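You operate a simulated robot arm through the tools that you are given. There is no shell and no other tool. Be economical: measure what you need, move in short steps, check, and stop when the job is done.

Carry out the task below with a simulated two-armed robot. There is one attempt and no reset: what you move stays moved.

Task
Brake the tool cart and move the TABS carton to the tabs drawer.
Fine: it lies in the open caps drawer; set it on the cart's top, shut that drawer before you open the other, and shut the tabs drawer at the end. Set down upright: brown carton.
Where things are to end (x, y in the base frame): brown carton within 60 mm of [830, -330].

Only the result counts: the job must be done as asked and must still hold three seconds after the hand-in. Knocking over, shifting, dropping, spilling or breaking anything else fails it. Lids that push on must go on centred and level and be pressed home; caps that screw on are set level and turned clockwise until they are tight.

Robot
Two 7-joint arms with two-finger parallel grippers on one trunk, on a base that drives. Base frame: it is fixed to the floor where the robot stands at the start and does not move with it; the origin is under the middle of the robot, x ahead of it, y to its left, z up; the surface under the hand at the start is at about z = 518. Units: mm, degrees, N and s.
The left shoulder is at the start at [70, 177, 1020], the right one opposite. With the tool pointing down near the work surface each hand reaches from about 100 to 680 mm from the robot's upright axis, wherever it stands, measured 20 degrees to its own side. Places, roughly: caps drawer [500, -300, 500]; lever by the drawers [700, 0, 800]; tabs drawer [800, -300, 700]; tabs drawer inside [900, -300, 600]; tool cart top [900, -300, 800]. Payload 3.43 kg a hand.
Tool frame (each hand has its own): the origin (TCP) lies between the finger pads and is the grasp point; the fingertips stand 30 mm ahead of it; z points along the fingers, y is the line along which they close. Largest opening 94 mm; finger width 28, thickness 10; the body of the gripper, 50 by 96 mm, starts 55 mm behind the TCP.
Orientation is that of the tool frame in the base frame, as [roll, pitch, yaw] about the fixed x, y, z axes, in that order (R = Rz(yaw) Ry(pitch) Rx(roll)). With the fingers straight down and closing along the base's y, the tool's x points along the base's -x, its y along +y and its z along -z.

Tools
- The arms move only by the tool arm_command. It takes "left_motion", "right_motion" or both (then of equal length, played together; a hand with none holds still); each is a list of rows, each a list of 7 numbers: the shift along the tool's x, y, z in cm, then the turn, a rotation vector about the tool's x, y, z in degrees, then the gripper command, from -1 (fully open) to 1 (shut), values between in proportion. In form: [[dx, dy, dz, wx, wy, wz, hand], ...]. A call has 1 to 20 rows; each row is the pose to reach, as a shift and turn from the pose commanded when the call began, along the tool's axes at that moment. A row lasts 0.2 s, in which the tool goes at most 50 mm and 8.6 degrees; a call with a longer step from one row to the next is refused whole, and so is a gripper value outside its range. Where a pose cannot be reached the arm comes as near as it can. A force on the tool above 40 N (or 10 N above the force at the start of the call, whichever is more), or a blocked arm, ends the call early, and 0.2 s more pass. The fingers move at their own pace (about 153 mm/s each) and stop on an object; they squeeze with about 24 N. The grip force told is the motor's: it shows also when the fingers shut on nothing. Time passes only in rows, and 0.2 s behind the last, so rows that repeat a pose let the fingers close. It gives the time, the measured TCP pose, the force on the tool (base axes), the opening and the grip force at its end, in the units of the frame above (readings bear some noise), with the torque about the TCP (base axes, N m) and any sound that the robot's microphone picked up, and new pictures: "pictures" is both (left out), scene, wrist or none (wrist: the cameras of the hands that moved).
- Cameras (640 x 400 px; columns grow to the right, rows downward): "scene" is now at [127, -21.2, 1328.6]; the picture's right is [-0.38, -0.92, -0.00], its down [-0.70, 0.29, -0.65] and it looks along [0.60, -0.25, -0.76] (base axes); focal length 250 px, centre (320, 200). "left" rides on the left gripper at [76, -14, -103] in its tool frame; the picture's right is [0.18, 0.98, 0.00], its down [-0.75, 0.14, -0.64] and it looks along [-0.63, 0.12, 0.77] (tool axes); focal length 243 px, centre (320, 200). "right" rides on the right gripper at [76, 14, -102] in its tool frame; the picture's right is [-0.18, 0.98, 0.00], its down [-0.75, -0.14, -0.64] and it looks along [-0.63, -0.12, 0.77] (tool axes); focal length 243 px, centre (320, 200). There is no depth. A picture from a camera that has moved, and an enlarged one, comes with that camera's place and axes in the base frame and with its lens. The place of the scene camera against the robot may be out by one fixed shift of up to 25 mm in any direction.
- slide_trunk(by): slides the trunk up (or, below 0, down) by that many mm; the arms and the scene camera ride with it, the base frame stays. It gives what a move gives, with no picture.
- drive_base(legs): drives the robot by 1 to 6 legs, each [ahead, turn to the left] in mm and degrees, along the robot's own axes; the way and the turn of a leg run together, so that a leg with both is an arc; at most 1500 mm and 180 degrees a leg. The arms and the cameras ride along, it lands a little off, and it stops where it bumps. It gives what a move gives, and a new picture of the scene camera.
- turn_head(pan, tilt): turns the head with the scene camera to pan (to the left, within 86 degrees either way) and tilt (down, from -29 to 69), counted from straight ahead of the robot. It gives what a move gives, and a new picture of the scene camera.
- close_up(camera, box): a new picture of the part [left, top, right, bottom] of that camera's present view, enlarged. The clock stands still meanwhile.
- job_done(): hands the job in; it is judged then, once.

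Go step by step. Nothing tells you exact positions but the pictures and the camera data: compare them with the known pose of the tool, close in by small moves and look again before you grip or let go. The budget is 120 turns and 260 pictures, counting those below and the enlarged ones. Unless the task says otherwise, let go and move clear before handing in, and close with one line.

The tools are called after ">>>" as name(argument=value, ...) on one line, values as JSON. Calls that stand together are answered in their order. arm_command: Moves the arms, as the interface text tells. Its arguments: {"type":"object","properties":{"left_motion":{"type":"array","items":{"type":"array","items":{"type":"number"}}},"right_motion":{"type":"array","items":{"type":"array","items":{"type":"number"}}},"pictures":{"type":"string","enum":["both","scene","wrist","none"]}},"required":[]} The other tools are called the same way: slide_trunk (by) slides the trunk up or down; drive_base (legs) drives the base; turn_head (pan, tilt) turns the head that bears the scene camera; close_up (camera, box) takes an enlarged picture of a part of a camera's view; job_done () hands the job in.

At the start:

```text
t: 0.0
left_tcp_pos: [484.7, -68.0, 1031.3]
left_tcp_rot: [-180.0, 0.0, 180.0]
left_force: [-1.0, -0.3, 1.0]
left_wrist_torque: [-0.03, 0.01, -0.01]
left_grip_width: 94.2
left_finger_force: 0.1
right_tcp_pos: [415.9, -413.6, 1073.5]
right_tcp_rot: [-179.9, 0.1, -180.0]
right_force: [0.4, 0.8, 0.4]
right_wrist_torque: [-0.01, 0.02, 0.02]
right_grip_width: 94.2
right_finger_force: 0.0
trunk travel left (down, up): [-600.0, 240.0]
robot x, y, heading: [2.7, -2.5, 0.1]
head pan, tilt: [-22.6, 49.7]
```

scene: 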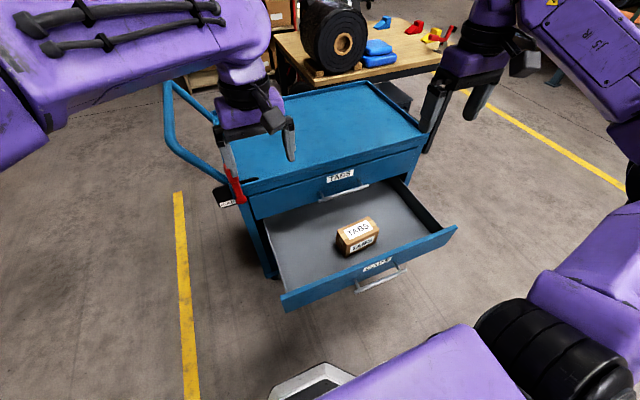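
right: 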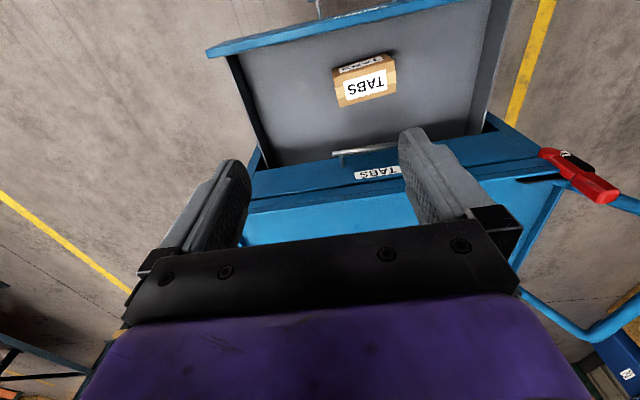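
left: 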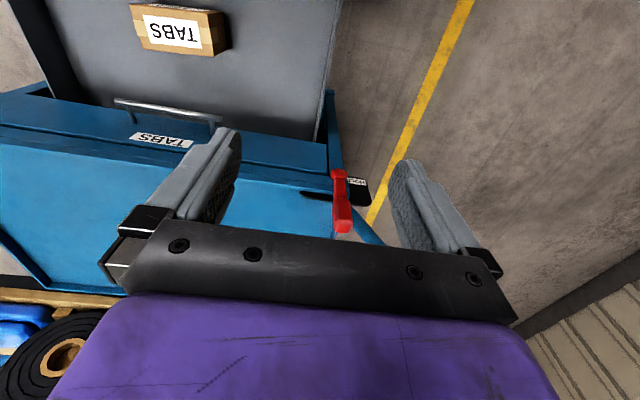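

The cart stands ahead with its lower (caps) drawer open and the TABS carton in it; a red brake lever is at its left front corner. I take enlarged views to measure.

>>> close_up(camera="left", box=[260, 140, 420, 240])

>>> close_up(camera="scene", box=[180, 130, 340, 230])

>>> close_up(camera="scene", box=[240, 160, 480, 310])

```text
4.00 times, centred on (340, 190) of left
camera zoom: at [407.6, -82.3, 1133.0], right [-0.18, 0.98, 0.0], down [0.75, 0.14, 0.64], along [0.63, 0.12, -0.77], focal length 970 px, centre (240, 240)
```

zoom: 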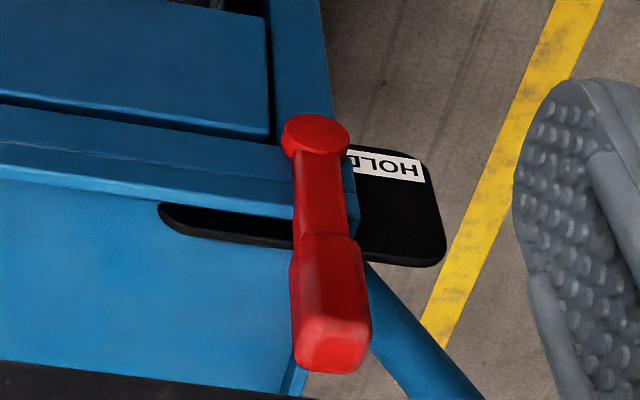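

```text
4.00 times, centred on (260, 180) of scene
camera zoom: at [127.0, -21.2, 1328.6], right [-0.38, -0.92, 0.0], down [-0.7, 0.29, -0.65], along [0.6, -0.25, -0.76], focal length 1000 px, centre (560, 280)
```

zoom: 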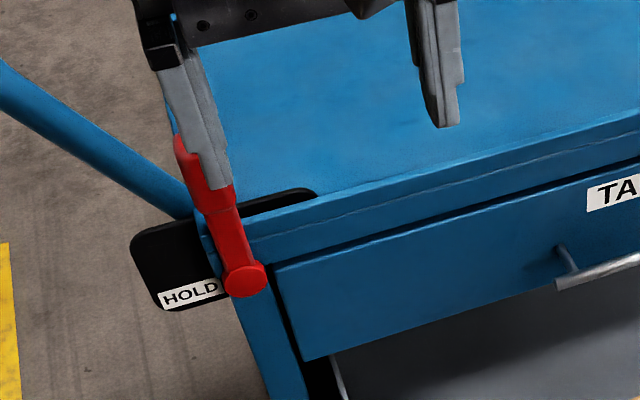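

```text
2.67 times, centred on (360, 235) of scene
camera zoom: at [127.0, -21.2, 1328.6], right [-0.38, -0.92, 0.0], down [-0.7, 0.29, -0.65], along [0.6, -0.25, -0.76], focal length 667 px, centre (213, 107)
```

zoom: 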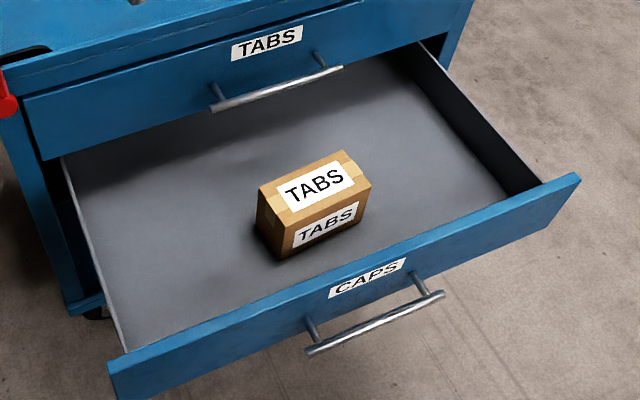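

The lever stands up from a pivot at about [662, 4, 736], its tip near [657, 0, 877], and HOLD is to its left. I bring the closed left fingers to the right of its tip.

>>> arm_command(left_motion=[[-4.5, 0.3, 0, 0, 0, 0, 1], [-9, 0.6, 0, 0, 0, 0, 1], [-13.5, 0.9, 0, 0, 0, 0, 1], [-17.2, 1.2, 0, 0, 0, 0, 1], [-17.2, 1.2, 4.5, 0, 0, 0, 1], [-17.2, 1.2, 9, 0, 0, 0, 1], [-17.2, 1.2, 13.5, 0, 0, 0, 1], [-17.2, 1.2, 16.5, 0, 0, 0, 1], [-17.2, 1.2, 16.5, 0, 0, 0, 1]])

```text
t: 2.0
left_tcp_pos: [628.2, -35.6, 870.7]
left_tcp_rot: [-179.8, -0.2, 180.0]
left_force: [0.2, 0.5, 0.4]
left_wrist_torque: [-0.03, 0.03, -0.02]
left_grip_width: 0.0
left_finger_force: 24.8
left hand out of reach, approached as far as the arm can: row 3, 4, 5, 6, 7, 8, 9
right_tcp_pos: [417.0, -412.9, 1073.7]
right_tcp_rot: [-180.0, -0.1, -180.0]
right_force: [0.7, 0.3, -1.0]
right_wrist_torque: [-0.02, -0.01, 0.02]
right_grip_width: 94.0
right_finger_force: 0.0
trunk travel left (down, up): [-600.0, 240.0]
robot x, y, heading: [0.7, -0.7, 0.0]
head pan, tilt: [-22.6, 49.7]
camera scene: at [128.6, -19.5, 1328.5], right [-0.38, -0.92, 0.0], down [-0.71, 0.29, -0.65], along [0.6, -0.25, -0.76], focal length 250 px, centre (320, 200)
camera left: at [550.7, -50.2, 973.1], right [-0.18, 0.98, 0.0], down [0.75, 0.14, 0.64], along [0.63, 0.12, -0.77], focal length 243 px, centre (320, 200)
```

scene: 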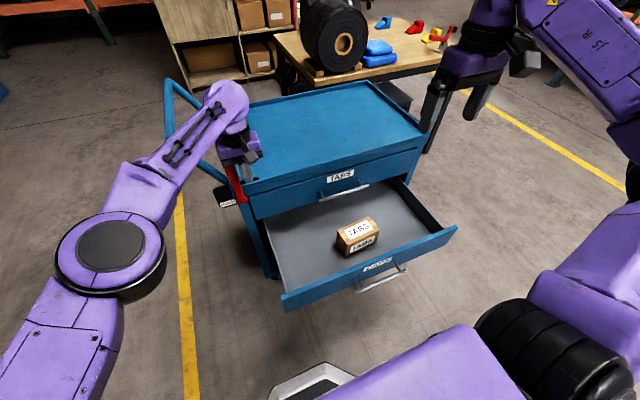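
left: 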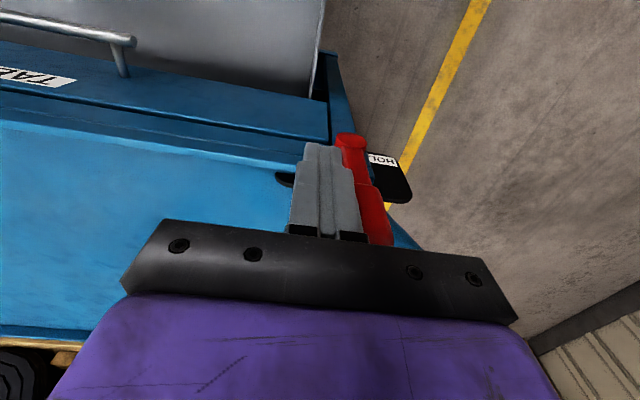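

The arm ran out of reach at x = 628. I tilt the fingers forward to gain reach before pushing.

>>> arm_command(left_motion=[[0, -0.2, 0, 0, -8, 0, 1], [0, -0.2, 0, 0, -16, 0, 1], [0, -0.2, 0, 0, -24, 0, 1], [0, -0.2, 0, 0, -32, 0, 1], [0, -0.2, 0, 0, -40, 0, 1], [0, -0.2, 0, 0, -48, 0, 1], [0, -0.2, 0, 0, -48, 0, 1]])

```text
t: 3.8
left_tcp_pos: [637.6, -11.6, 872.6]
left_tcp_rot: [-175.4, 46.2, -173.2]
left_force: [-2.8, 0.0, 1.4]
left_wrist_torque: [0.03, -0.05, 0.07]
left_grip_width: 0.0
left_finger_force: 24.4
right_tcp_pos: [416.0, -412.3, 1074.8]
right_tcp_rot: [-180.0, 0.0, 180.0]
right_force: [0.0, 0.8, 0.3]
right_wrist_torque: [0.01, 0.01, 0.01]
right_grip_width: 93.9
right_finger_force: 0.1
trunk travel left (down, up): [-600.0, 240.0]
robot x, y, heading: [-0.5, -1.1, -0.3]
head pan, tilt: [-22.6, 49.7]
stopped in row 7 (left hand): the arm was blocked; the commanded pose is now the measured one
camera scene: at [126.5, -20.4, 1328.7], right [-0.38, -0.92, 0.0], down [-0.7, 0.29, -0.65], along [0.6, -0.25, -0.76], focal length 250 px, centre (320, 200)
camera left: at [510.6, -33.0, 890.3], right [-0.19, 0.96, -0.19], down [0.04, 0.2, 0.98], along [0.98, 0.17, -0.08], focal length 243 px, centre (320, 200)
```

scene: 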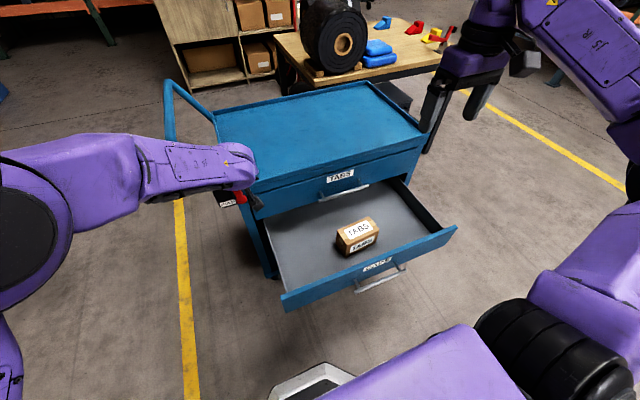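
left: 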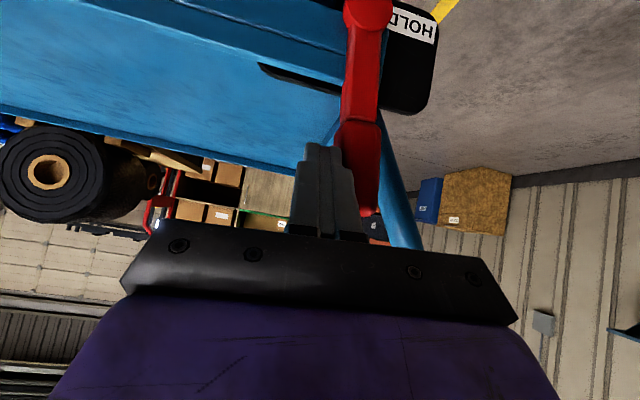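

The fingers are on the lever's right side, near its tip. I push it left along an arc toward HOLD.

>>> arm_command(left_motion=[[-0.1, 1.5, 0, 0, 0, 0, 1], [-0.25, 3.0, 0.02, 0, 0, 0, 1], [-0.2, 4.5, 0.2, 0, 0, 0, 1], [-0.13, 6.0, 0.37, 0, 0, 0, 1], [0.3, 7.4, 0.9, 0, 0, 0, 1], [0.73, 8.78, 1.42, 0, 0, 0, 1]])

```text
t: 5.2
left_tcp_pos: [644.4, 91.1, 869.9]
left_tcp_rot: [-169.8, 45.9, -166.7]
left_force: [0.5, 0.8, 0.2]
left_wrist_torque: [-0.02, -0.02, -0.04]
left_grip_width: 0.0
left_finger_force: 24.4
right_tcp_pos: [416.3, -412.8, 1073.7]
right_tcp_rot: [180.0, 0.0, 180.0]
right_force: [0.4, -0.4, 0.3]
right_wrist_torque: [0.01, 0.03, -0.01]
right_grip_width: 94.2
right_finger_force: 0.1
trunk travel left (down, up): [-600.0, 240.0]
robot x, y, heading: [3.4, -1.7, 0.1]
head pan, tilt: [-22.6, 49.7]
camera scene: at [127.5, -20.5, 1328.6], right [-0.38, -0.92, 0.0], down [-0.7, 0.29, -0.65], along [0.6, -0.25, -0.76], focal length 250 px, centre (320, 200)
camera left: at [519.2, 63.6, 885.8], right [-0.23, 0.94, -0.25], down [0.03, 0.26, 0.96], along [0.97, 0.21, -0.09], focal length 243 px, centre (320, 200)
```

scene: 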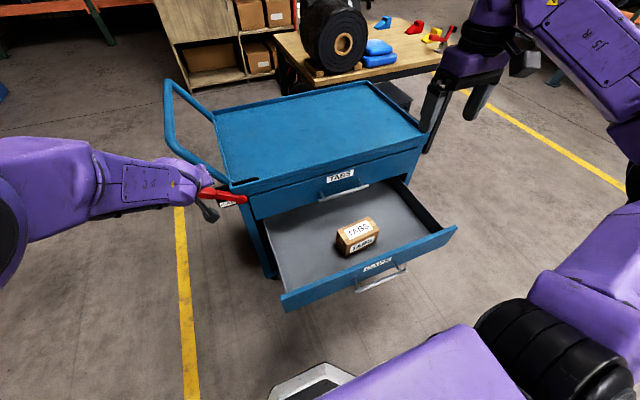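
left: 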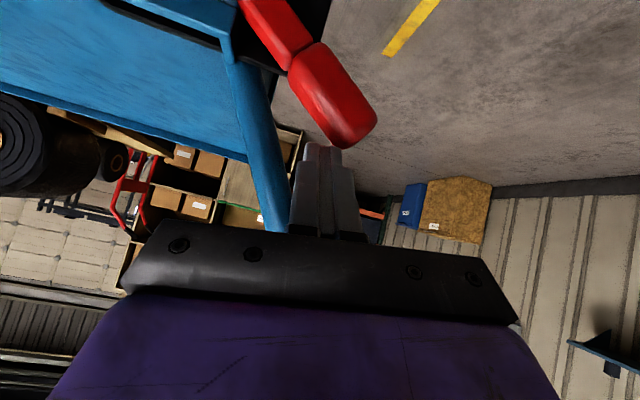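

The lever is well over toward HOLD. I go on, now pressing down on its end.

>>> arm_command(left_motion=[[1.5, 0.8, 1.2, 0, 0, 0, 1], [2.98, 1.52, 2.44, 0, 0, 0, 1], [4.45, 2.0, 3.75, 0, 0, 0, 1], [5.91, 2.52, 5.03, 0, 0, 0, 1], [7.2, 2.6, 6.2, 0, 0, 0, 1], [8.48, 2.65, 7.43, 0, 0, 0, 1]])

>>> close_up(camera="scene", box=[170, 140, 330, 240])

```text
t: 5.9
left_tcp_pos: [630.1, 81.5, 822.5]
left_tcp_rot: [-175.8, 47.7, -174.2]
left_force: [-28.1, -5.3, 27.8]
left_wrist_torque: [0.06, 0.28, 0.16]
left_grip_width: 0.1
left_finger_force: 24.5
right_tcp_pos: [408.0, -414.9, 1079.0]
right_tcp_rot: [-180.0, 0.4, 179.9]
right_force: [1.0, 0.5, 1.1]
right_wrist_torque: [-0.03, 0.0, 0.02]
right_grip_width: 93.9
right_finger_force: 0.0
trunk travel left (down, up): [-600.0, 240.0]
robot x, y, heading: [-1.5, 0.1, -0.2]
head pan, tilt: [-22.6, 49.7]
stopped in row 3 (left hand): the force on the tool passed its limit at 52 N (the readings are from after the stop); the commanded pose is now the measured one
camera scene: at [116.8, -21.2, 1330.0], right [-0.38, -0.92, 0.0], down [-0.7, 0.29, -0.65], along [0.6, -0.25, -0.76], focal length 250 px, centre (320, 200)
camera left: at [503.5, 61.8, 836.1], right [-0.17, 0.97, -0.19], down [0.02, 0.19, 0.98], along [0.99, 0.16, -0.05], focal length 243 px, centre (320, 200)
```

scene: 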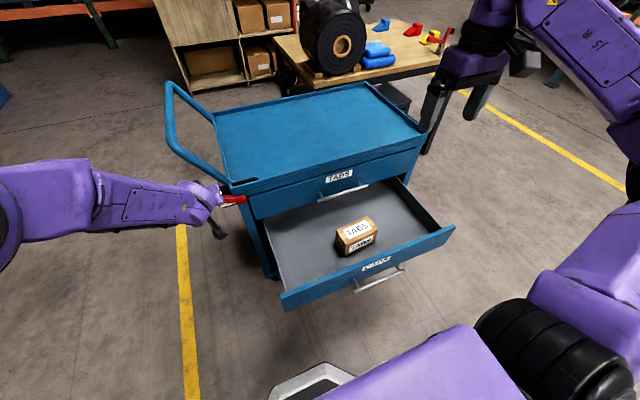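
left: 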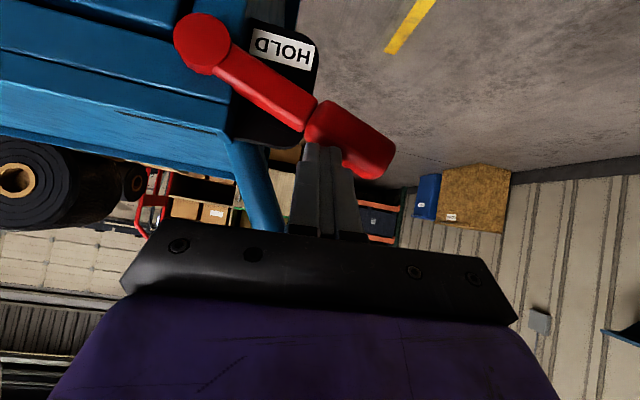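

```text
4.00 times, centred on (250, 190) of scene
camera zoom: at [116.8, -21.2, 1330.0], right [-0.38, -0.92, 0.0], down [-0.7, 0.29, -0.65], along [0.6, -0.25, -0.76], focal length 1000 px, centre (600, 240)
```

zoom: 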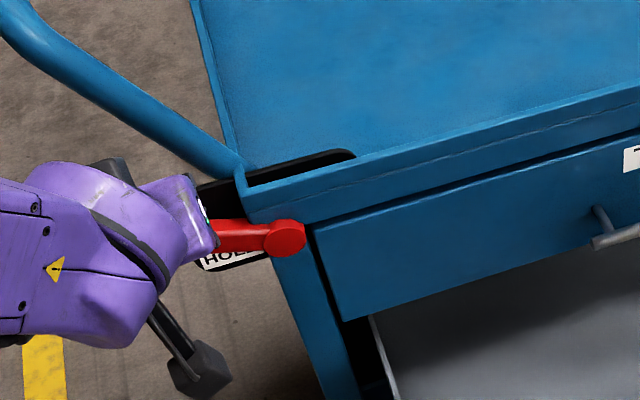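

The force stopped the push, with the lever about 57° over. I back off to see where the lever rests.

>>> arm_command(left_motion=[[0, 0, -3, 0, 0, 0, 1], [0, 0, -7, 0, 0, 0, 1], [0, 0, -11, 0, 0, 0, 1], [0, 0, -11, 0, 0, 0, 1]])

>>> close_up(camera="left", box=[160, 0, 480, 200])

>>> close_up(camera="scene", box=[170, 140, 330, 240])

```text
t: 6.9
left_tcp_pos: [555.4, 83.3, 890.1]
left_tcp_rot: [-176.0, 47.1, -174.3]
left_force: [0.0, -0.4, -0.6]
left_wrist_torque: [0.0, 0.0, 0.0]
left_grip_width: 0.0
left_finger_force: 23.9
right_tcp_pos: [416.3, -414.5, 1073.4]
right_tcp_rot: [-180.0, 0.1, 179.9]
right_force: [0.1, 0.2, -0.5]
right_wrist_torque: [-0.01, 0.02, 0.03]
right_grip_width: 94.0
right_finger_force: 0.0
trunk travel left (down, up): [-600.0, 240.0]
robot x, y, heading: [5.3, -2.2, -0.1]
head pan, tilt: [-22.6, 49.7]
camera scene: at [127.1, -21.1, 1328.5], right [-0.39, -0.92, 0.0], down [-0.7, 0.29, -0.65], along [0.6, -0.25, -0.76], focal length 250 px, centre (320, 200)
camera left: at [428.3, 62.5, 904.0], right [-0.17, 0.97, -0.18], down [0.03, 0.19, 0.98], along [0.98, 0.16, -0.06], focal length 243 px, centre (320, 200)
```

scene: 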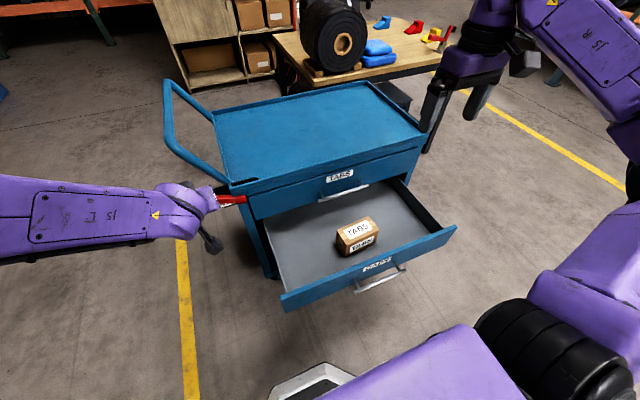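
left: 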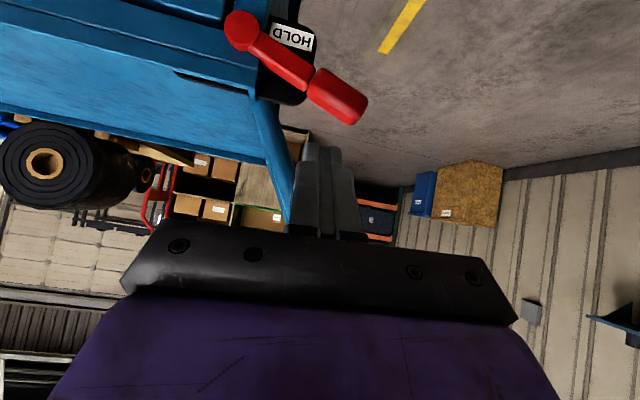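

```text
2.00 times, centred on (320, 100) of left
camera zoom: at [428.3, 62.5, 904.0], right [-0.17, 0.97, -0.18], down [0.03, 0.19, 0.98], along [0.98, 0.16, -0.06], focal length 485 px, centre (320, 400)
```

zoom: 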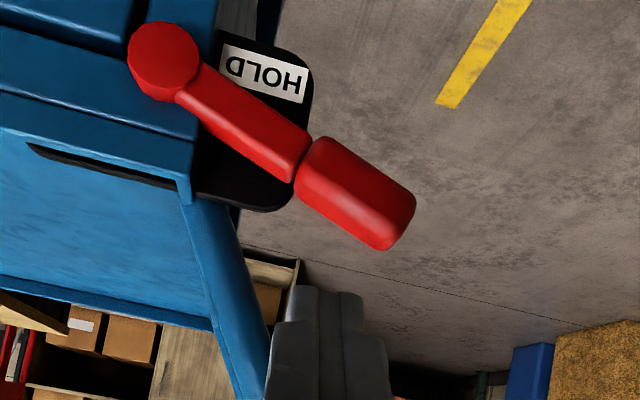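

```text
4.00 times, centred on (250, 190) of scene
camera zoom: at [127.1, -21.1, 1328.5], right [-0.39, -0.92, 0.0], down [-0.7, 0.29, -0.65], along [0.6, -0.25, -0.76], focal length 1000 px, centre (600, 240)
```

zoom: 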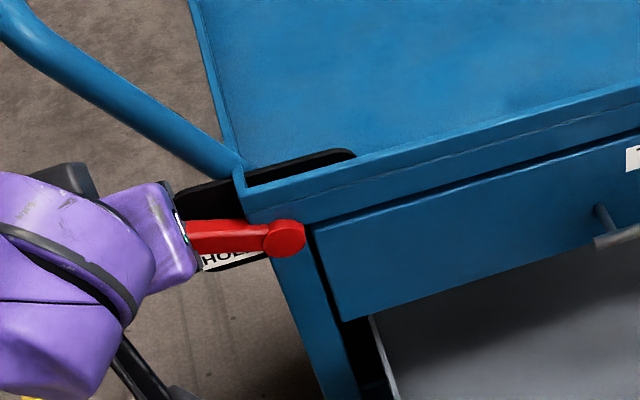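

The lever sits about 66° over, not fully at HOLD yet, I think. I level the fingers more so they can press the lever's end down squarely.

>>> arm_command(left_motion=[[0, 0, 0, 0, -8, 0, 1], [0, 0, 0, 0, -16, 0, 1], [0, 0, 0, 0, -24, 0, 1], [0, 0, 0, 0, -32, 0, 1], [0, 0, 0, 0, -32, 0, 1]], pictures="wrist")

```text
t: 8.1
left_tcp_pos: [555.1, 82.0, 890.5]
left_tcp_rot: [-165.9, 79.0, -163.3]
left_force: [0.2, -0.1, 0.4]
left_wrist_torque: [-0.01, 0.03, 0.05]
left_grip_width: 0.0
left_finger_force: 23.9
right_tcp_pos: [415.1, -414.9, 1073.2]
right_tcp_rot: [179.8, 0.2, 179.9]
right_force: [0.8, 0.2, 0.1]
right_wrist_torque: [0.02, -0.01, 0.01]
right_grip_width: 93.8
right_finger_force: 0.0
trunk travel left (down, up): [-600.0, 240.0]
robot x, y, heading: [-0.7, -3.2, -0.2]
head pan, tilt: [-22.6, 49.7]
camera left: at [439.9, 58.5, 835.6], right [-0.08, 0.97, -0.23], down [-0.5, 0.16, 0.85], along [0.86, 0.18, 0.47], focal length 243 px, centre (320, 200)
```

left: 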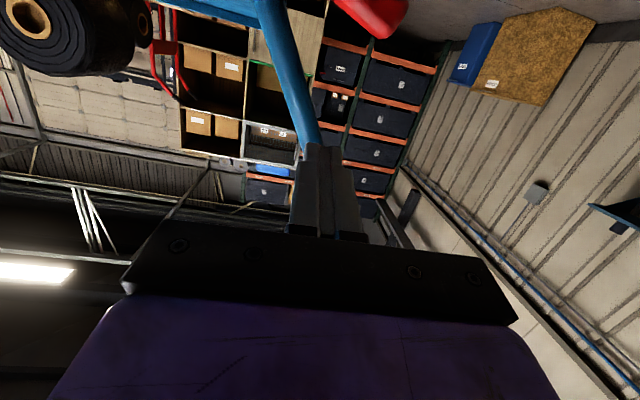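

Fingers are nearly level now. I move them over the lever's end and press down until it stops.

>>> arm_command(left_motion=[[0.9, 0.5, 3.3, 0, 0, 0, 1], [1.8, 1.0, 6.7, 0, 0, 0, 1], [2.62, 1.55, 10.0, 0, 0, 0, 1], [2.62, 1.55, 10.0, 0, 0, 0, 1], [4.1, 1.6, 10.3, 0, 0, 0, 1], [5.6, 1.7, 10.6, 0, 0, 0, 1], [7.0, 1.8, 10.85, 0, 0, 0, 1], [8.5, 1.8, 11.1, 0, 0, 0, 1], [10, 1.8, 11.4, 0, 0, 0, 1], [11.4, 1.7, 11.65, 0, 0, 0, 1]])

>>> close_up(camera="scene", box=[170, 140, 330, 240])

```text
t: 9.7
left_tcp_pos: [651.5, 101.2, 819.5]
left_tcp_rot: [-163.8, 81.0, -161.4]
left_force: [-10.5, -2.0, 18.3]
left_wrist_torque: [0.12, -0.13, 0.07]
left_grip_width: 0.0
left_finger_force: 24.1
right_tcp_pos: [413.8, -414.2, 1074.4]
right_tcp_rot: [179.8, 0.1, 179.8]
right_force: [0.1, 0.7, 0.3]
right_wrist_torque: [-0.02, 0.06, -0.01]
right_grip_width: 94.0
right_finger_force: 0.2
trunk travel left (down, up): [-600.0, 240.0]
robot x, y, heading: [0.2, -0.2, 0.1]
head pan, tilt: [-22.6, 49.7]
stopped in row 7 (left hand): the force on the tool passed its limit at 47 N (the readings are from after the stop); the commanded pose is now the measured one
camera scene: at [123.8, -21.9, 1328.9], right [-0.39, -0.92, 0.0], down [-0.7, 0.29, -0.65], along [0.6, -0.25, -0.76], focal length 250 px, centre (320, 200)
camera left: at [539.1, 77.1, 761.7], right [-0.07, 0.97, -0.22], down [-0.53, 0.15, 0.83], along [0.85, 0.18, 0.5], focal length 243 px, centre (320, 200)
```

scene: 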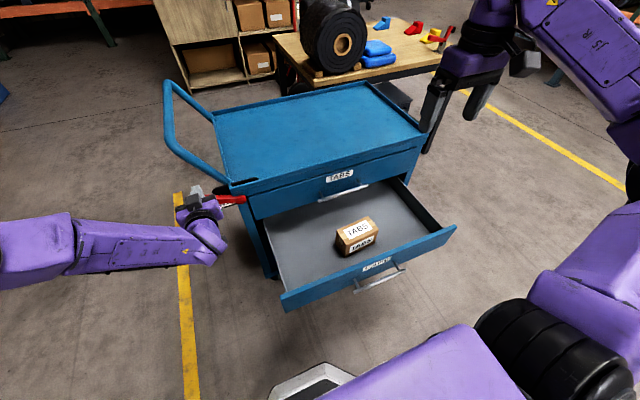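
left: 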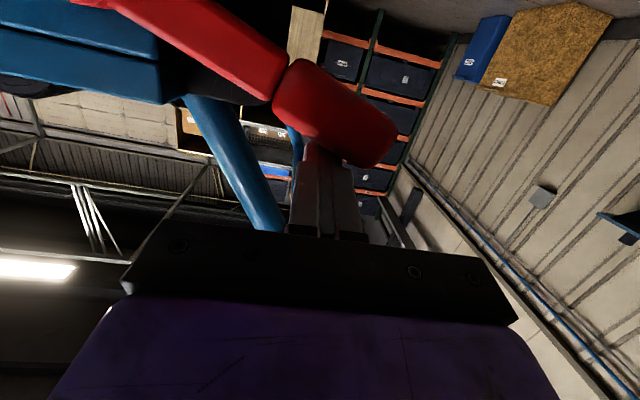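

```text
4.00 times, centred on (250, 190) of scene
camera zoom: at [123.8, -21.9, 1328.9], right [-0.39, -0.92, 0.0], down [-0.7, 0.29, -0.65], along [0.6, -0.25, -0.76], focal length 1000 px, centre (600, 240)
```

zoom: 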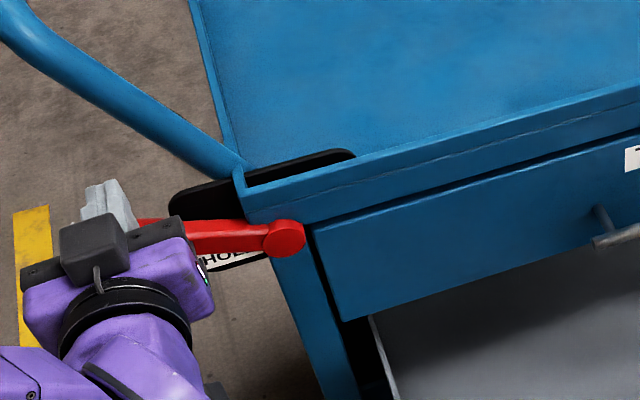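

The lever doesn't yield to 47 N and stays at the same angle, so it is at its HOLD stop: braked. I withdraw the left hand and bring the right hand over the carton to measure it.

>>> arm_command(left_motion=[[-1.5, 0, 0, 0, 0, 0, 1], [-3, 0, -4.5, 0, 0, 0, 1], [-5, 1.5, -9, 0, 0, 0, 1], [-7, 4, -13, 0, 0, 0, 1], [-9, 6, -17, 0, 0, 0, 1], [-11, 8, -21, 0, 0, 0, 1]], right_motion=[[-1.5, 1.5, 4.5, 0, 0, 0, -1], [-3, 3, 9, 0, 0, 0, -1], [-4.5, 4.5, 13.5, 0, 0, 0, -1], [-6, 6, 18, 0, 0, 0, -1], [-7.5, 7.5, 22, 0, 0, 0, -1], [-9, 8.2, 25, 0, 0, 0, -1]])

>>> turn_head(pan=-22, tilt=69)

>>> close_up(camera="right", box=[220, 20, 460, 170])

```text
refused: row 3 steps farther than a row can; nothing moved
```

```text
t: 10.5
left_tcp_pos: [652.2, 99.6, 819.2]
left_tcp_rot: [-164.2, 80.9, -161.6]
left_force: [5.4, -6.1, 28.0]
left_wrist_torque: [0.2, -0.53, -0.16]
left_grip_width: 0.0
left_finger_force: 23.8
right_tcp_pos: [412.8, -415.8, 1074.9]
right_tcp_rot: [179.9, 0.2, 179.9]
right_force: [0.0, 0.2, 0.8]
right_wrist_torque: [0.0, -0.03, -0.02]
right_grip_width: 93.8
right_finger_force: 0.1
trunk travel left (down, up): [-600.0, 240.0]
robot x, y, heading: [1.1, 2.2, -0.2]
head pan, tilt: [-22.0, 68.8]
camera scene: at [103.9, -14.3, 1306.8], right [-0.38, -0.93, 0.0], down [-0.86, 0.35, -0.36], along [0.34, -0.14, -0.93], focal length 250 px, centre (320, 200)
```

scene: 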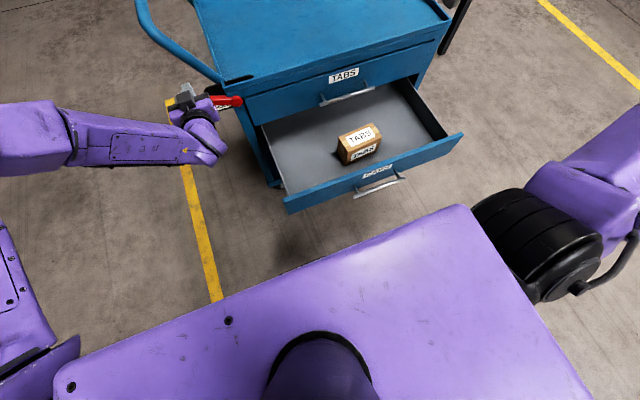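

```text
2.67 times, centred on (340, 95) of right
camera zoom: at [336.4, -402.8, 1175.9], right [0.19, 0.98, 0.0], down [0.75, -0.14, 0.64], along [0.63, -0.12, -0.77], focal length 647 px, centre (267, 480)
```

zoom: 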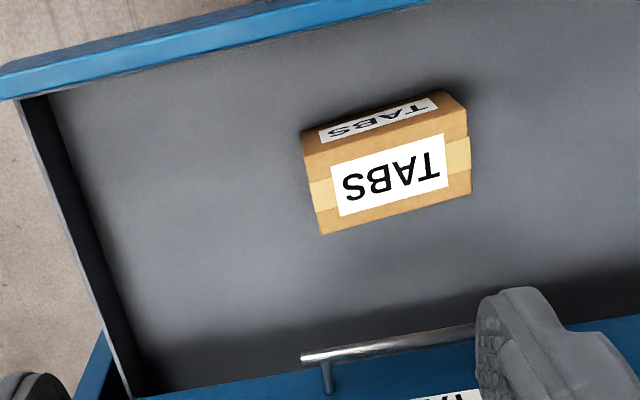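

The carton is about 130 × 68 × 63 mm at [503, -332], long side along y, so I'll grip it across x. To let the robot get nearer the cart I'll first push the caps drawer partly in. First the left hand withdraws, and the closed right hand goes in front of the drawer panel.

>>> arm_command(left_motion=[[-1.5, 0, 0, 0, 0, 0, 1], [-3, 0, -4, 0, 0, 0, 1], [-4.5, 1, -8, 0, 0, 0, 1], [-6, 2.5, -12, 0, 0, 0, 1], [-8, 4, -16, 0, 0, 0, 1], [-10, 6, -20, 0, 0, 0, 1], [-12, 8, -22, 0, 0, 0, 1], [-12, 8, -22, 0, 0, 0, 1], [-12, 8, -22, 0, 0, 0, 1], [-12, 8, -22, 0, 0, 0, 1], [-12, 8, -22, 0, 0, 0, 1]], right_motion=[[1, 1.5, 4.5, 0, 0, 0, 1], [2, 3, 9, 0, 0, 0, 1], [3, 4.5, 13.5, 0, 0, 0, 1], [4, 6, 18, 0, 0, 0, 1], [5, 7.5, 22, 0, 0, 0, 1], [6.5, 8.5, 26.5, 0, 0, 0, 1], [6.5, 8.5, 31, 0, 0, 0, 1], [6.5, 8.5, 35.5, 0, 0, 0, 1], [6.5, 8.5, 39, 0, 0, 0, 1], [6.5, 8.5, 40, 0, 0, 0, 1], [6.5, 8.5, 40, 0, 0, 0, 1]], pictures="none")

>>> turn_head(pan=-30, tilt=52)

>>> close_up(camera="right", box=[0, 0, 640, 400])

```text
t: 12.9
left_tcp_pos: [492.1, 160.6, 963.8]
left_tcp_rot: [-164.4, 80.3, -161.8]
left_force: [0.1, 0.3, -0.1]
left_wrist_torque: [-0.01, 0.0, -0.02]
left_grip_width: 0.1
left_finger_force: 24.2
left hand out of reach, approached as far as the arm can: row 6, 7, 8, 9, 10, 11
right_tcp_pos: [350.4, -329.3, 673.7]
right_tcp_rot: [-180.0, 0.0, 179.9]
right_force: [0.2, 0.1, 0.3]
right_wrist_torque: [0.02, 0.0, 0.02]
right_grip_width: 0.1
right_finger_force: 24.0
right hand out of reach, approached as far as the arm can: row 4, 5, 6
trunk travel left (down, up): [-600.0, 240.0]
robot x, y, heading: [-0.2, 0.3, -0.3]
head pan, tilt: [-22.0, 68.8]
```

```text
t: 13.7
left_tcp_pos: [491.1, 161.6, 963.7]
left_tcp_rot: [-164.5, 80.4, -161.9]
left_force: [-1.1, -0.5, 0.0]
left_wrist_torque: [-0.01, -0.01, 0.0]
left_grip_width: 0.3
left_finger_force: 23.6
right_tcp_pos: [349.4, -328.3, 673.4]
right_tcp_rot: [180.0, 0.0, -180.0]
right_force: [-0.2, -0.3, 0.6]
right_wrist_torque: [-0.01, 0.01, -0.03]
right_grip_width: 0.1
right_finger_force: 24.1
trunk travel left (down, up): [-600.0, 240.0]
robot x, y, heading: [0.1, -2.4, 0.0]
head pan, tilt: [-30.0, 52.0]
camera scene: at [120.5, -29.0, 1325.5], right [-0.5, -0.87, 0.0], down [-0.68, 0.39, -0.61], along [0.53, -0.31, -0.79], focal length 250 px, centre (320, 200)
```

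scene: 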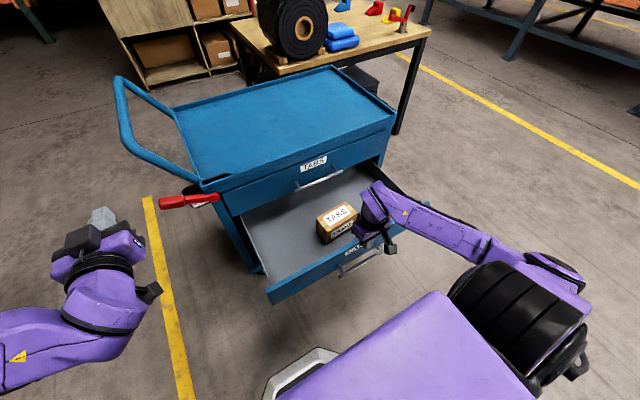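

```text
1.00 times, centred on (320, 200) of right (not enlarged: the box is as wide or as high as the picture)
camera zoom: at [273.8, -315.7, 775.7], right [0.19, 0.98, 0.0], down [0.75, -0.14, 0.64], along [0.63, -0.12, -0.77], focal length 243 px, centre (320, 200)
```

zoom: 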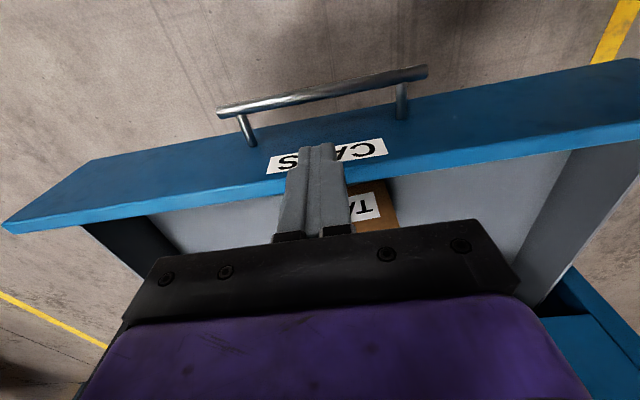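

The drawer panel's top is at z ≈ 608 and its face at x ≈ 385. I lower the fingertips in front of it, above the handle, and push the drawer in by about 100 mm.

>>> arm_command(right_motion=[[0, 0, 3, 0, 0, 0, 1], [0, 0, 5.8, 0, 0, 0, 1], [0, 0, 5.8, 0, 0, 0, 1], [-1.2, 0, 5.8, 0, 0, 0, 1], [-2.4, 0, 5.8, 0, 0, 0, 1], [-3.6, 0, 5.8, 0, 0, 0, 1], [-4.8, 0, 5.8, 0, 0, 0, 1], [-6, 0, 5.8, 0, 0, 0, 1], [-7.2, 0, 5.8, 0, 0, 0, 1], [-8.4, 0, 5.8, 0, 0, 0, 1], [-9.6, 0, 5.8, 0, 0, 0, 1], [-10.8, 0, 5.8, 0, 0, 0, 1], [-11.8, 0, 5.8, 0, 0, 0, 1], [-12.2, 0, 5.8, 0, 0, 0, 1], [-12.2, 0, 5.8, 0, 0, 0, 1]])

```text
t: 16.9
left_tcp_pos: [492.4, 162.1, 962.4]
left_tcp_rot: [-164.5, 80.4, -161.9]
left_force: [0.4, 0.1, 0.5]
left_wrist_torque: [-0.02, 0.0, -0.01]
left_grip_width: 0.1
left_finger_force: 24.6
right_tcp_pos: [374.2, -328.3, 615.7]
right_tcp_rot: [180.0, 0.0, 179.9]
right_force: [-0.1, -0.1, 0.1]
right_wrist_torque: [-0.02, 0.0, -0.03]
right_grip_width: 0.0
right_finger_force: 23.6
right hand out of reach, approached as far as the arm can: row 6, 7, 8, 9, 10, 11, 12, 13, 14, 15
trunk travel left (down, up): [-600.0, 240.0]
robot x, y, heading: [-1.2, -1.2, 0.0]
head pan, tilt: [-30.0, 52.0]
camera scene: at [120.5, -29.0, 1325.6], right [-0.5, -0.87, 0.0], down [-0.68, 0.39, -0.62], along [0.53, -0.31, -0.79], focal length 250 px, centre (320, 200)
camera right: at [298.6, -315.0, 716.5], right [0.19, 0.98, 0.0], down [0.75, -0.14, 0.64], along [0.63, -0.12, -0.77], focal length 243 px, centre (320, 200)
```

scene: 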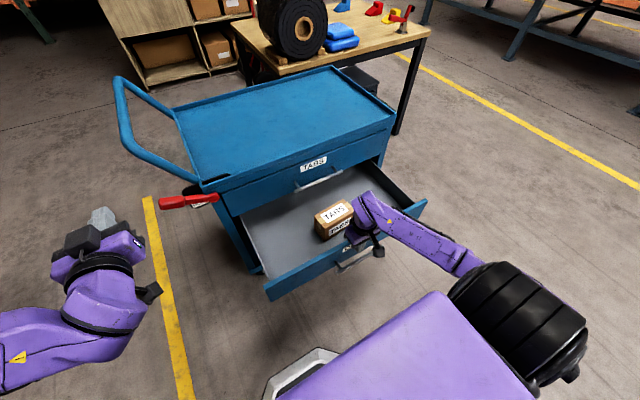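
right: 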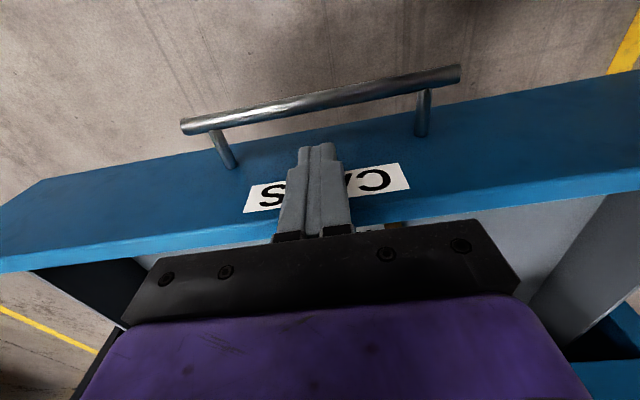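

At this height the arm runs out of reach, so I lift the right hand, then lower the trunk.

>>> arm_command(right_motion=[[2, 0, 0, 0, 0, 0, 1], [2.5, 0, -4, 0, 0, 0, 1], [2.5, 0, -8.5, 0, 0, 0, 1], [2.5, 0, -13, 0, 0, 0, 1], [2.5, 0, -17.5, 0, 0, 0, 1], [2.5, 0, -22, 0, 0, 0, 1], [2.5, 0, -26.5, 0, 0, 0, 1], [2.5, 0, -30, 0, 0, 0, 1], [2.5, 0, -30, 0, 0, 0, 1]], pictures="none")

>>> slide_trunk(by=-280)

>>> turn_head(pan=-30, tilt=45)

```text
t: 18.9
left_tcp_pos: [491.9, 159.8, 962.3]
left_tcp_rot: [-164.6, 80.3, -162.0]
left_force: [0.1, 0.3, -0.3]
left_wrist_torque: [0.02, -0.02, 0.0]
left_grip_width: 0.0
left_finger_force: 24.3
right_tcp_pos: [344.0, -337.9, 918.6]
right_tcp_rot: [179.9, 0.0, -180.0]
right_force: [0.1, -1.3, -0.4]
right_wrist_torque: [0.0, -0.03, 0.01]
right_grip_width: 0.0
right_finger_force: 24.0
right hand out of reach, approached as far as the arm can: row 6, 7, 8, 9
trunk travel left (down, up): [-600.0, 240.0]
robot x, y, heading: [-1.4, 0.2, -0.0]
head pan, tilt: [-30.0, 52.0]
```

```text
t: 21.7
left_tcp_pos: [492.2, 160.7, 682.7]
left_tcp_rot: [-164.4, 80.5, -161.9]
left_force: [0.0, 0.3, 0.9]
left_wrist_torque: [-0.01, 0.01, 0.0]
left_grip_width: 0.0
left_finger_force: 24.4
right_tcp_pos: [345.1, -338.4, 637.6]
right_tcp_rot: [179.9, 0.0, -180.0]
right_force: [-0.3, 0.6, 0.6]
right_wrist_torque: [0.01, -0.06, -0.01]
right_grip_width: 0.2
right_finger_force: 24.2
trunk travel left (down, up): [-320.0, 520.0]
robot x, y, heading: [-1.4, -2.5, -0.2]
head pan, tilt: [-30.0, 52.0]
```

```text
t: 22.4
left_tcp_pos: [493.0, 161.0, 682.1]
left_tcp_rot: [-164.6, 80.4, -161.9]
left_force: [-0.3, 0.0, -0.6]
left_wrist_torque: [0.03, -0.06, 0.01]
left_grip_width: 0.0
left_finger_force: 23.8
right_tcp_pos: [345.2, -338.4, 638.7]
right_tcp_rot: [179.8, 0.1, 180.0]
right_force: [0.0, 0.4, -0.5]
right_wrist_torque: [0.0, -0.01, -0.03]
right_grip_width: 0.1
right_finger_force: 24.4
trunk travel left (down, up): [-320.0, 520.0]
robot x, y, heading: [2.5, 2.1, 0.1]
head pan, tilt: [-30.0, 45.0]
camera scene: at [125.8, -32.1, 1055.1], right [-0.5, -0.87, 0.0], down [-0.61, 0.35, -0.71], along [0.61, -0.35, -0.71], focal length 250 px, centre (320, 200)
```

scene: 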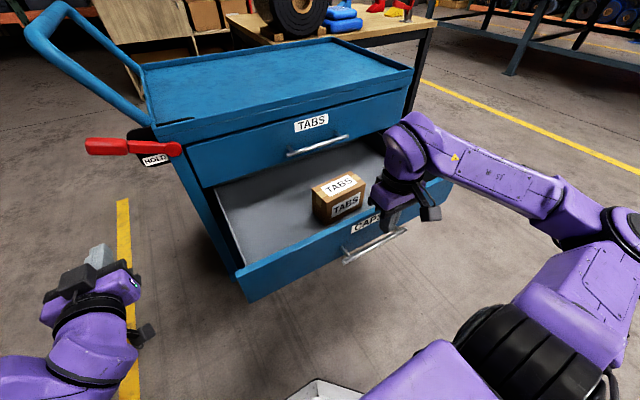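

The brake lever clearly lies by HOLD now. I push the drawer in partway.

>>> arm_command(right_motion=[[0, 0, 2.3, 0, 0, 0, 1], [-1.2, 0.8, 2.3, 0, 0, 0, 1], [-2.4, 0.8, 2.3, 0, 0, 0, 1], [-3.6, 0.8, 2.3, 0, 0, 0, 1], [-4.8, 0.8, 2.3, 0, 0, 0, 1], [-6, 0.8, 2.3, 0, 0, 0, 1], [-7.2, 0.8, 2.3, 0, 0, 0, 1], [-8.4, 0.8, 2.3, 0, 0, 0, 1], [-9.6, 0.8, 2.3, 0, 0, 0, 1], [-10.8, 0.8, 2.3, 0, 0, 0, 1], [-11.8, 0.8, 2.3, 0, 0, 0, 1], [-12.6, 0.8, 2.3, 0, 0, 0, 1], [-12.6, 0.8, 2.3, 0, 0, 0, 1]])

```text
t: 25.2
left_tcp_pos: [492.5, 159.8, 682.2]
left_tcp_rot: [-164.5, 80.5, -161.9]
left_force: [0.5, -0.4, 0.0]
left_wrist_torque: [0.0, 0.0, -0.01]
left_grip_width: 0.0
left_finger_force: 23.9
right_tcp_pos: [470.5, -331.4, 615.6]
right_tcp_rot: [179.8, 0.0, 180.0]
right_force: [-0.8, -0.2, 0.7]
right_wrist_torque: [0.0, -0.03, -0.01]
right_grip_width: 0.0
right_finger_force: 23.7
right hand out of reach, approached as far as the arm can: row 2, 3, 4, 5, 6, 7
trunk travel left (down, up): [-320.0, 520.0]
robot x, y, heading: [1.2, -2.8, -0.3]
head pan, tilt: [-30.0, 45.0]
camera scene: at [125.8, -32.1, 1055.2], right [-0.5, -0.87, 0.0], down [-0.61, 0.35, -0.71], along [0.61, -0.35, -0.71], focal length 250 px, centre (320, 200)
camera right: at [394.4, -318.4, 716.8], right [0.18, 0.98, 0.0], down [0.75, -0.14, 0.64], along [0.63, -0.12, -0.77], focal length 243 px, centre (320, 200)
```

scene: 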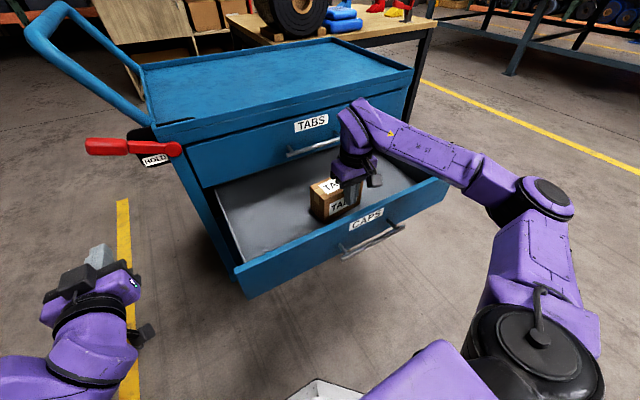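
right: 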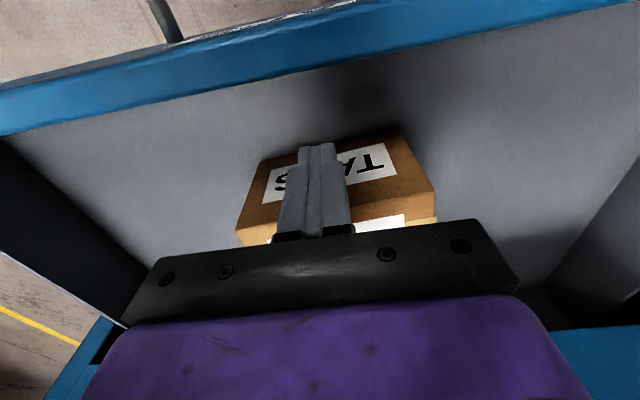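

The hand passed over the panel instead of pushing it; the carton looks upright still. New plan: take the carton from here. I lift clear, open, and turn the hand so its fingers close along x.

>>> arm_command(right_motion=[[0, 0, -4, 0, 0, 0, 1], [0, 0, -8, 0, 0, 0, 1], [0, 0, -12, 0, 0, 0, 1], [0, 0, -16, 0, 0, 0, -1], [-1, 0, -16, 0, 0, 8, -1], [-2, 0, -16, 0, 0, 16, -1], [-3, 0, -16, 0, 0, 24, -1], [-3, 0, -16, 0, 0, 32, -1], [-3, 0, -16, 0, 0, 40, -1], [-3, 0, -16, 0, 0, 48, -1], [-3, 0, -16, 0, 0, 56, -1], [-3, 0, -16, 0, 0, 64, -1], [-3, 0, -16, 0, 0, 72, -1], [-3, 0, -16, 0, 0, 80, -1], [-3, 0, -16, 0, 0, 87, -1], [-3, 0, -16, 0, 0, 87, -1]])

```text
t: 28.6
left_tcp_pos: [492.2, 162.0, 682.5]
left_tcp_rot: [-164.5, 80.5, -162.0]
left_force: [0.9, -1.1, -0.7]
left_wrist_torque: [-0.02, -0.01, 0.01]
left_grip_width: 0.2
left_finger_force: 24.4
right_tcp_pos: [567.0, -459.9, 852.1]
right_tcp_rot: [-179.1, -0.7, 102.7]
right_force: [0.0, 0.2, 0.2]
right_wrist_torque: [-0.03, -0.01, -0.01]
right_grip_width: 93.9
right_finger_force: 0.2
right hand out of reach, approached as far as the arm can: row 9, 10, 11, 12, 13, 14, 15, 16
trunk travel left (down, up): [-320.0, 520.0]
robot x, y, heading: [1.1, -0.5, -0.2]
head pan, tilt: [-30.0, 45.0]
camera scene: at [125.7, -32.3, 1055.2], right [-0.5, -0.87, 0.0], down [-0.61, 0.35, -0.71], along [0.61, -0.35, -0.71], focal length 250 px, centre (320, 200)
camera right: at [566.3, -384.9, 954.6], right [1.0, 0.04, -0.02], down [0.04, -0.77, 0.63], along [0.01, -0.63, -0.77], focal length 243 px, centre (320, 200)
```

scene: 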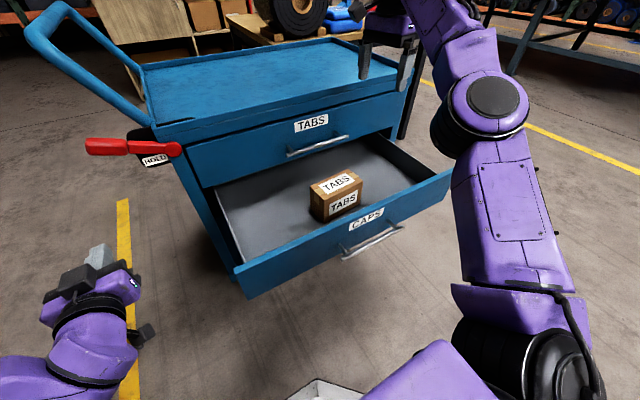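
right: 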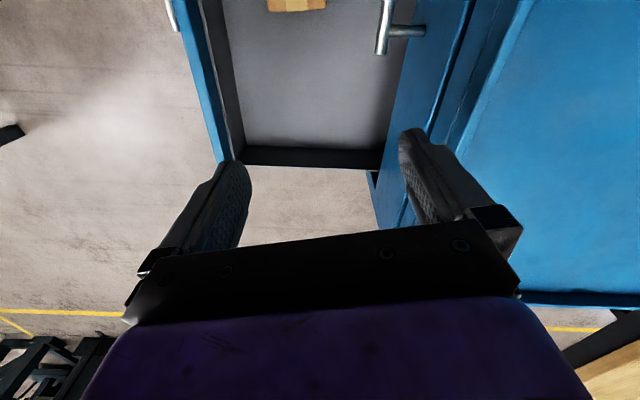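

That turn direction runs into joint limits. I turn back and go the other way.

>>> arm_command(right_motion=[[0, 0, -1, 0, 0, -8, -1], [0, 0, -2, 0, 0, -16, -1], [0, 0, -3, 0, 0, -24, -1], [0, 0, -3, 0, 0, -32, -1], [0, 0, -3, 0, 0, -40, -1], [0, 0, -3, 0, 0, -48, -1], [0, 0, -3, 0, 0, -56, -1], [0, 0, -3, 0, 0, -64, -1], [0, 0, -3, 0, 0, -72, -1], [0, 0, -3, 0, 0, -80, -1], [0, 0, -3, 0, 0, -87, -1], [0, 0, -3, 0, 0, -95, -1], [0, 0, -3, 0, 0, -103, -1], [0, 0, -3, 0, 0, -111, -1], [0, 0, -3, 0, 0, -119, -1], [0, 0, -3, 0, 0, -127, -1], [0, 0, -3, 0, 0, -135, -1], [0, 0, -3, 0, 0, -143, -1], [0, 0, -3, 0, 0, -151, -1], [0, 0, -3, 0, 0, -159, -1]])

```text
t: 32.8
left_tcp_pos: [490.6, 162.3, 682.3]
left_tcp_rot: [-164.1, 80.4, -161.6]
left_force: [0.3, 0.2, 0.2]
left_wrist_torque: [-0.04, -0.06, 0.0]
left_grip_width: 0.0
left_finger_force: 23.8
right_tcp_pos: [564.3, -426.8, 885.3]
right_tcp_rot: [178.8, 0.3, -98.1]
right_force: [-0.4, 0.2, -0.3]
right_wrist_torque: [-0.06, 0.04, 0.0]
right_grip_width: 94.0
right_finger_force: 0.0
right hand out of reach, approached as far as the arm can: row 1, 2, 3, 4, 5, 6, 7, 8, 9, 10, 11, 12, 13, 14, 15, 16, 17, 18, 19, 20
trunk travel left (down, up): [-320.0, 520.0]
robot x, y, heading: [0.3, -0.7, 0.1]
head pan, tilt: [-30.0, 45.0]
camera scene: at [126.4, -30.9, 1055.1], right [-0.5, -0.87, 0.0], down [-0.61, 0.35, -0.71], along [0.61, -0.35, -0.71], focal length 250 px, centre (320, 200)
camera right: at [540.9, -502.3, 986.7], right [-0.95, 0.32, 0.02], down [0.26, 0.72, 0.64], along [0.19, 0.61, -0.77], focal length 243 px, centre (320, 200)
```

scene: 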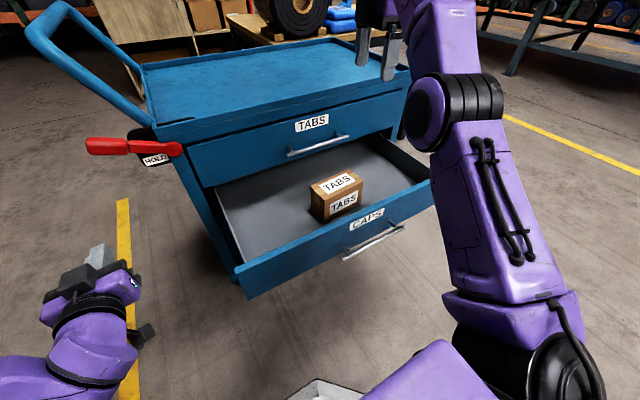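
right: 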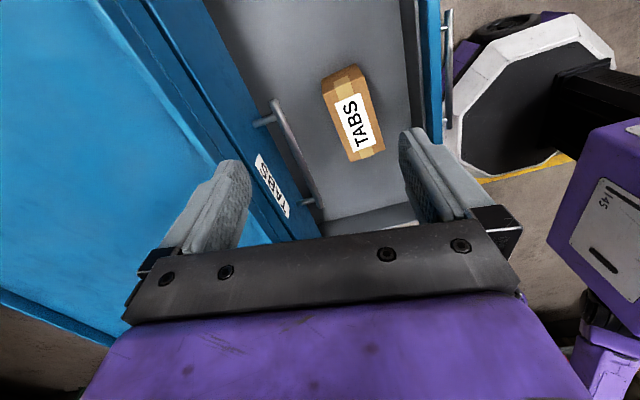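

The base turns out to be low (top near z 200), well under the drawer, so it can drive in below it. The hand is now turned the right way; I measure the carton again.

>>> close_up(camera="right", box=[270, 50, 430, 150])

>>> close_up(camera="right", box=[270, 80, 430, 180])

```text
4.00 times, centred on (350, 100) of right
camera zoom: at [540.9, -502.3, 986.7], right [-0.95, 0.32, 0.02], down [0.26, 0.72, 0.64], along [0.19, 0.61, -0.77], focal length 970 px, centre (200, 600)
```

zoom: 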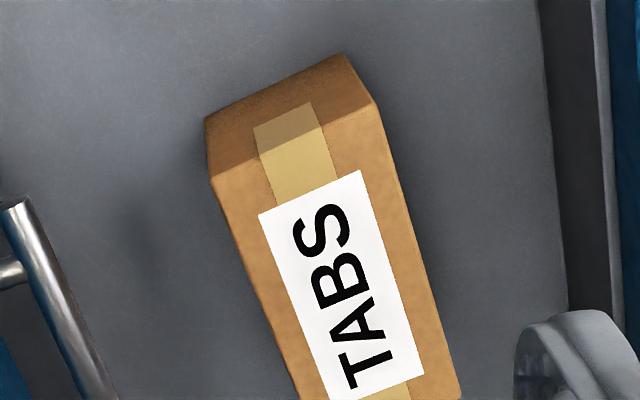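

```text
4.00 times, centred on (350, 130) of right
camera zoom: at [540.9, -502.3, 986.7], right [-0.95, 0.32, 0.02], down [0.26, 0.72, 0.64], along [0.19, 0.61, -0.77], focal length 970 px, centre (200, 480)
```

zoom: 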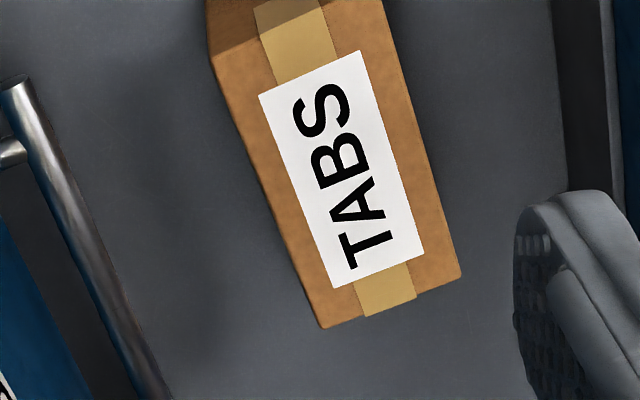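

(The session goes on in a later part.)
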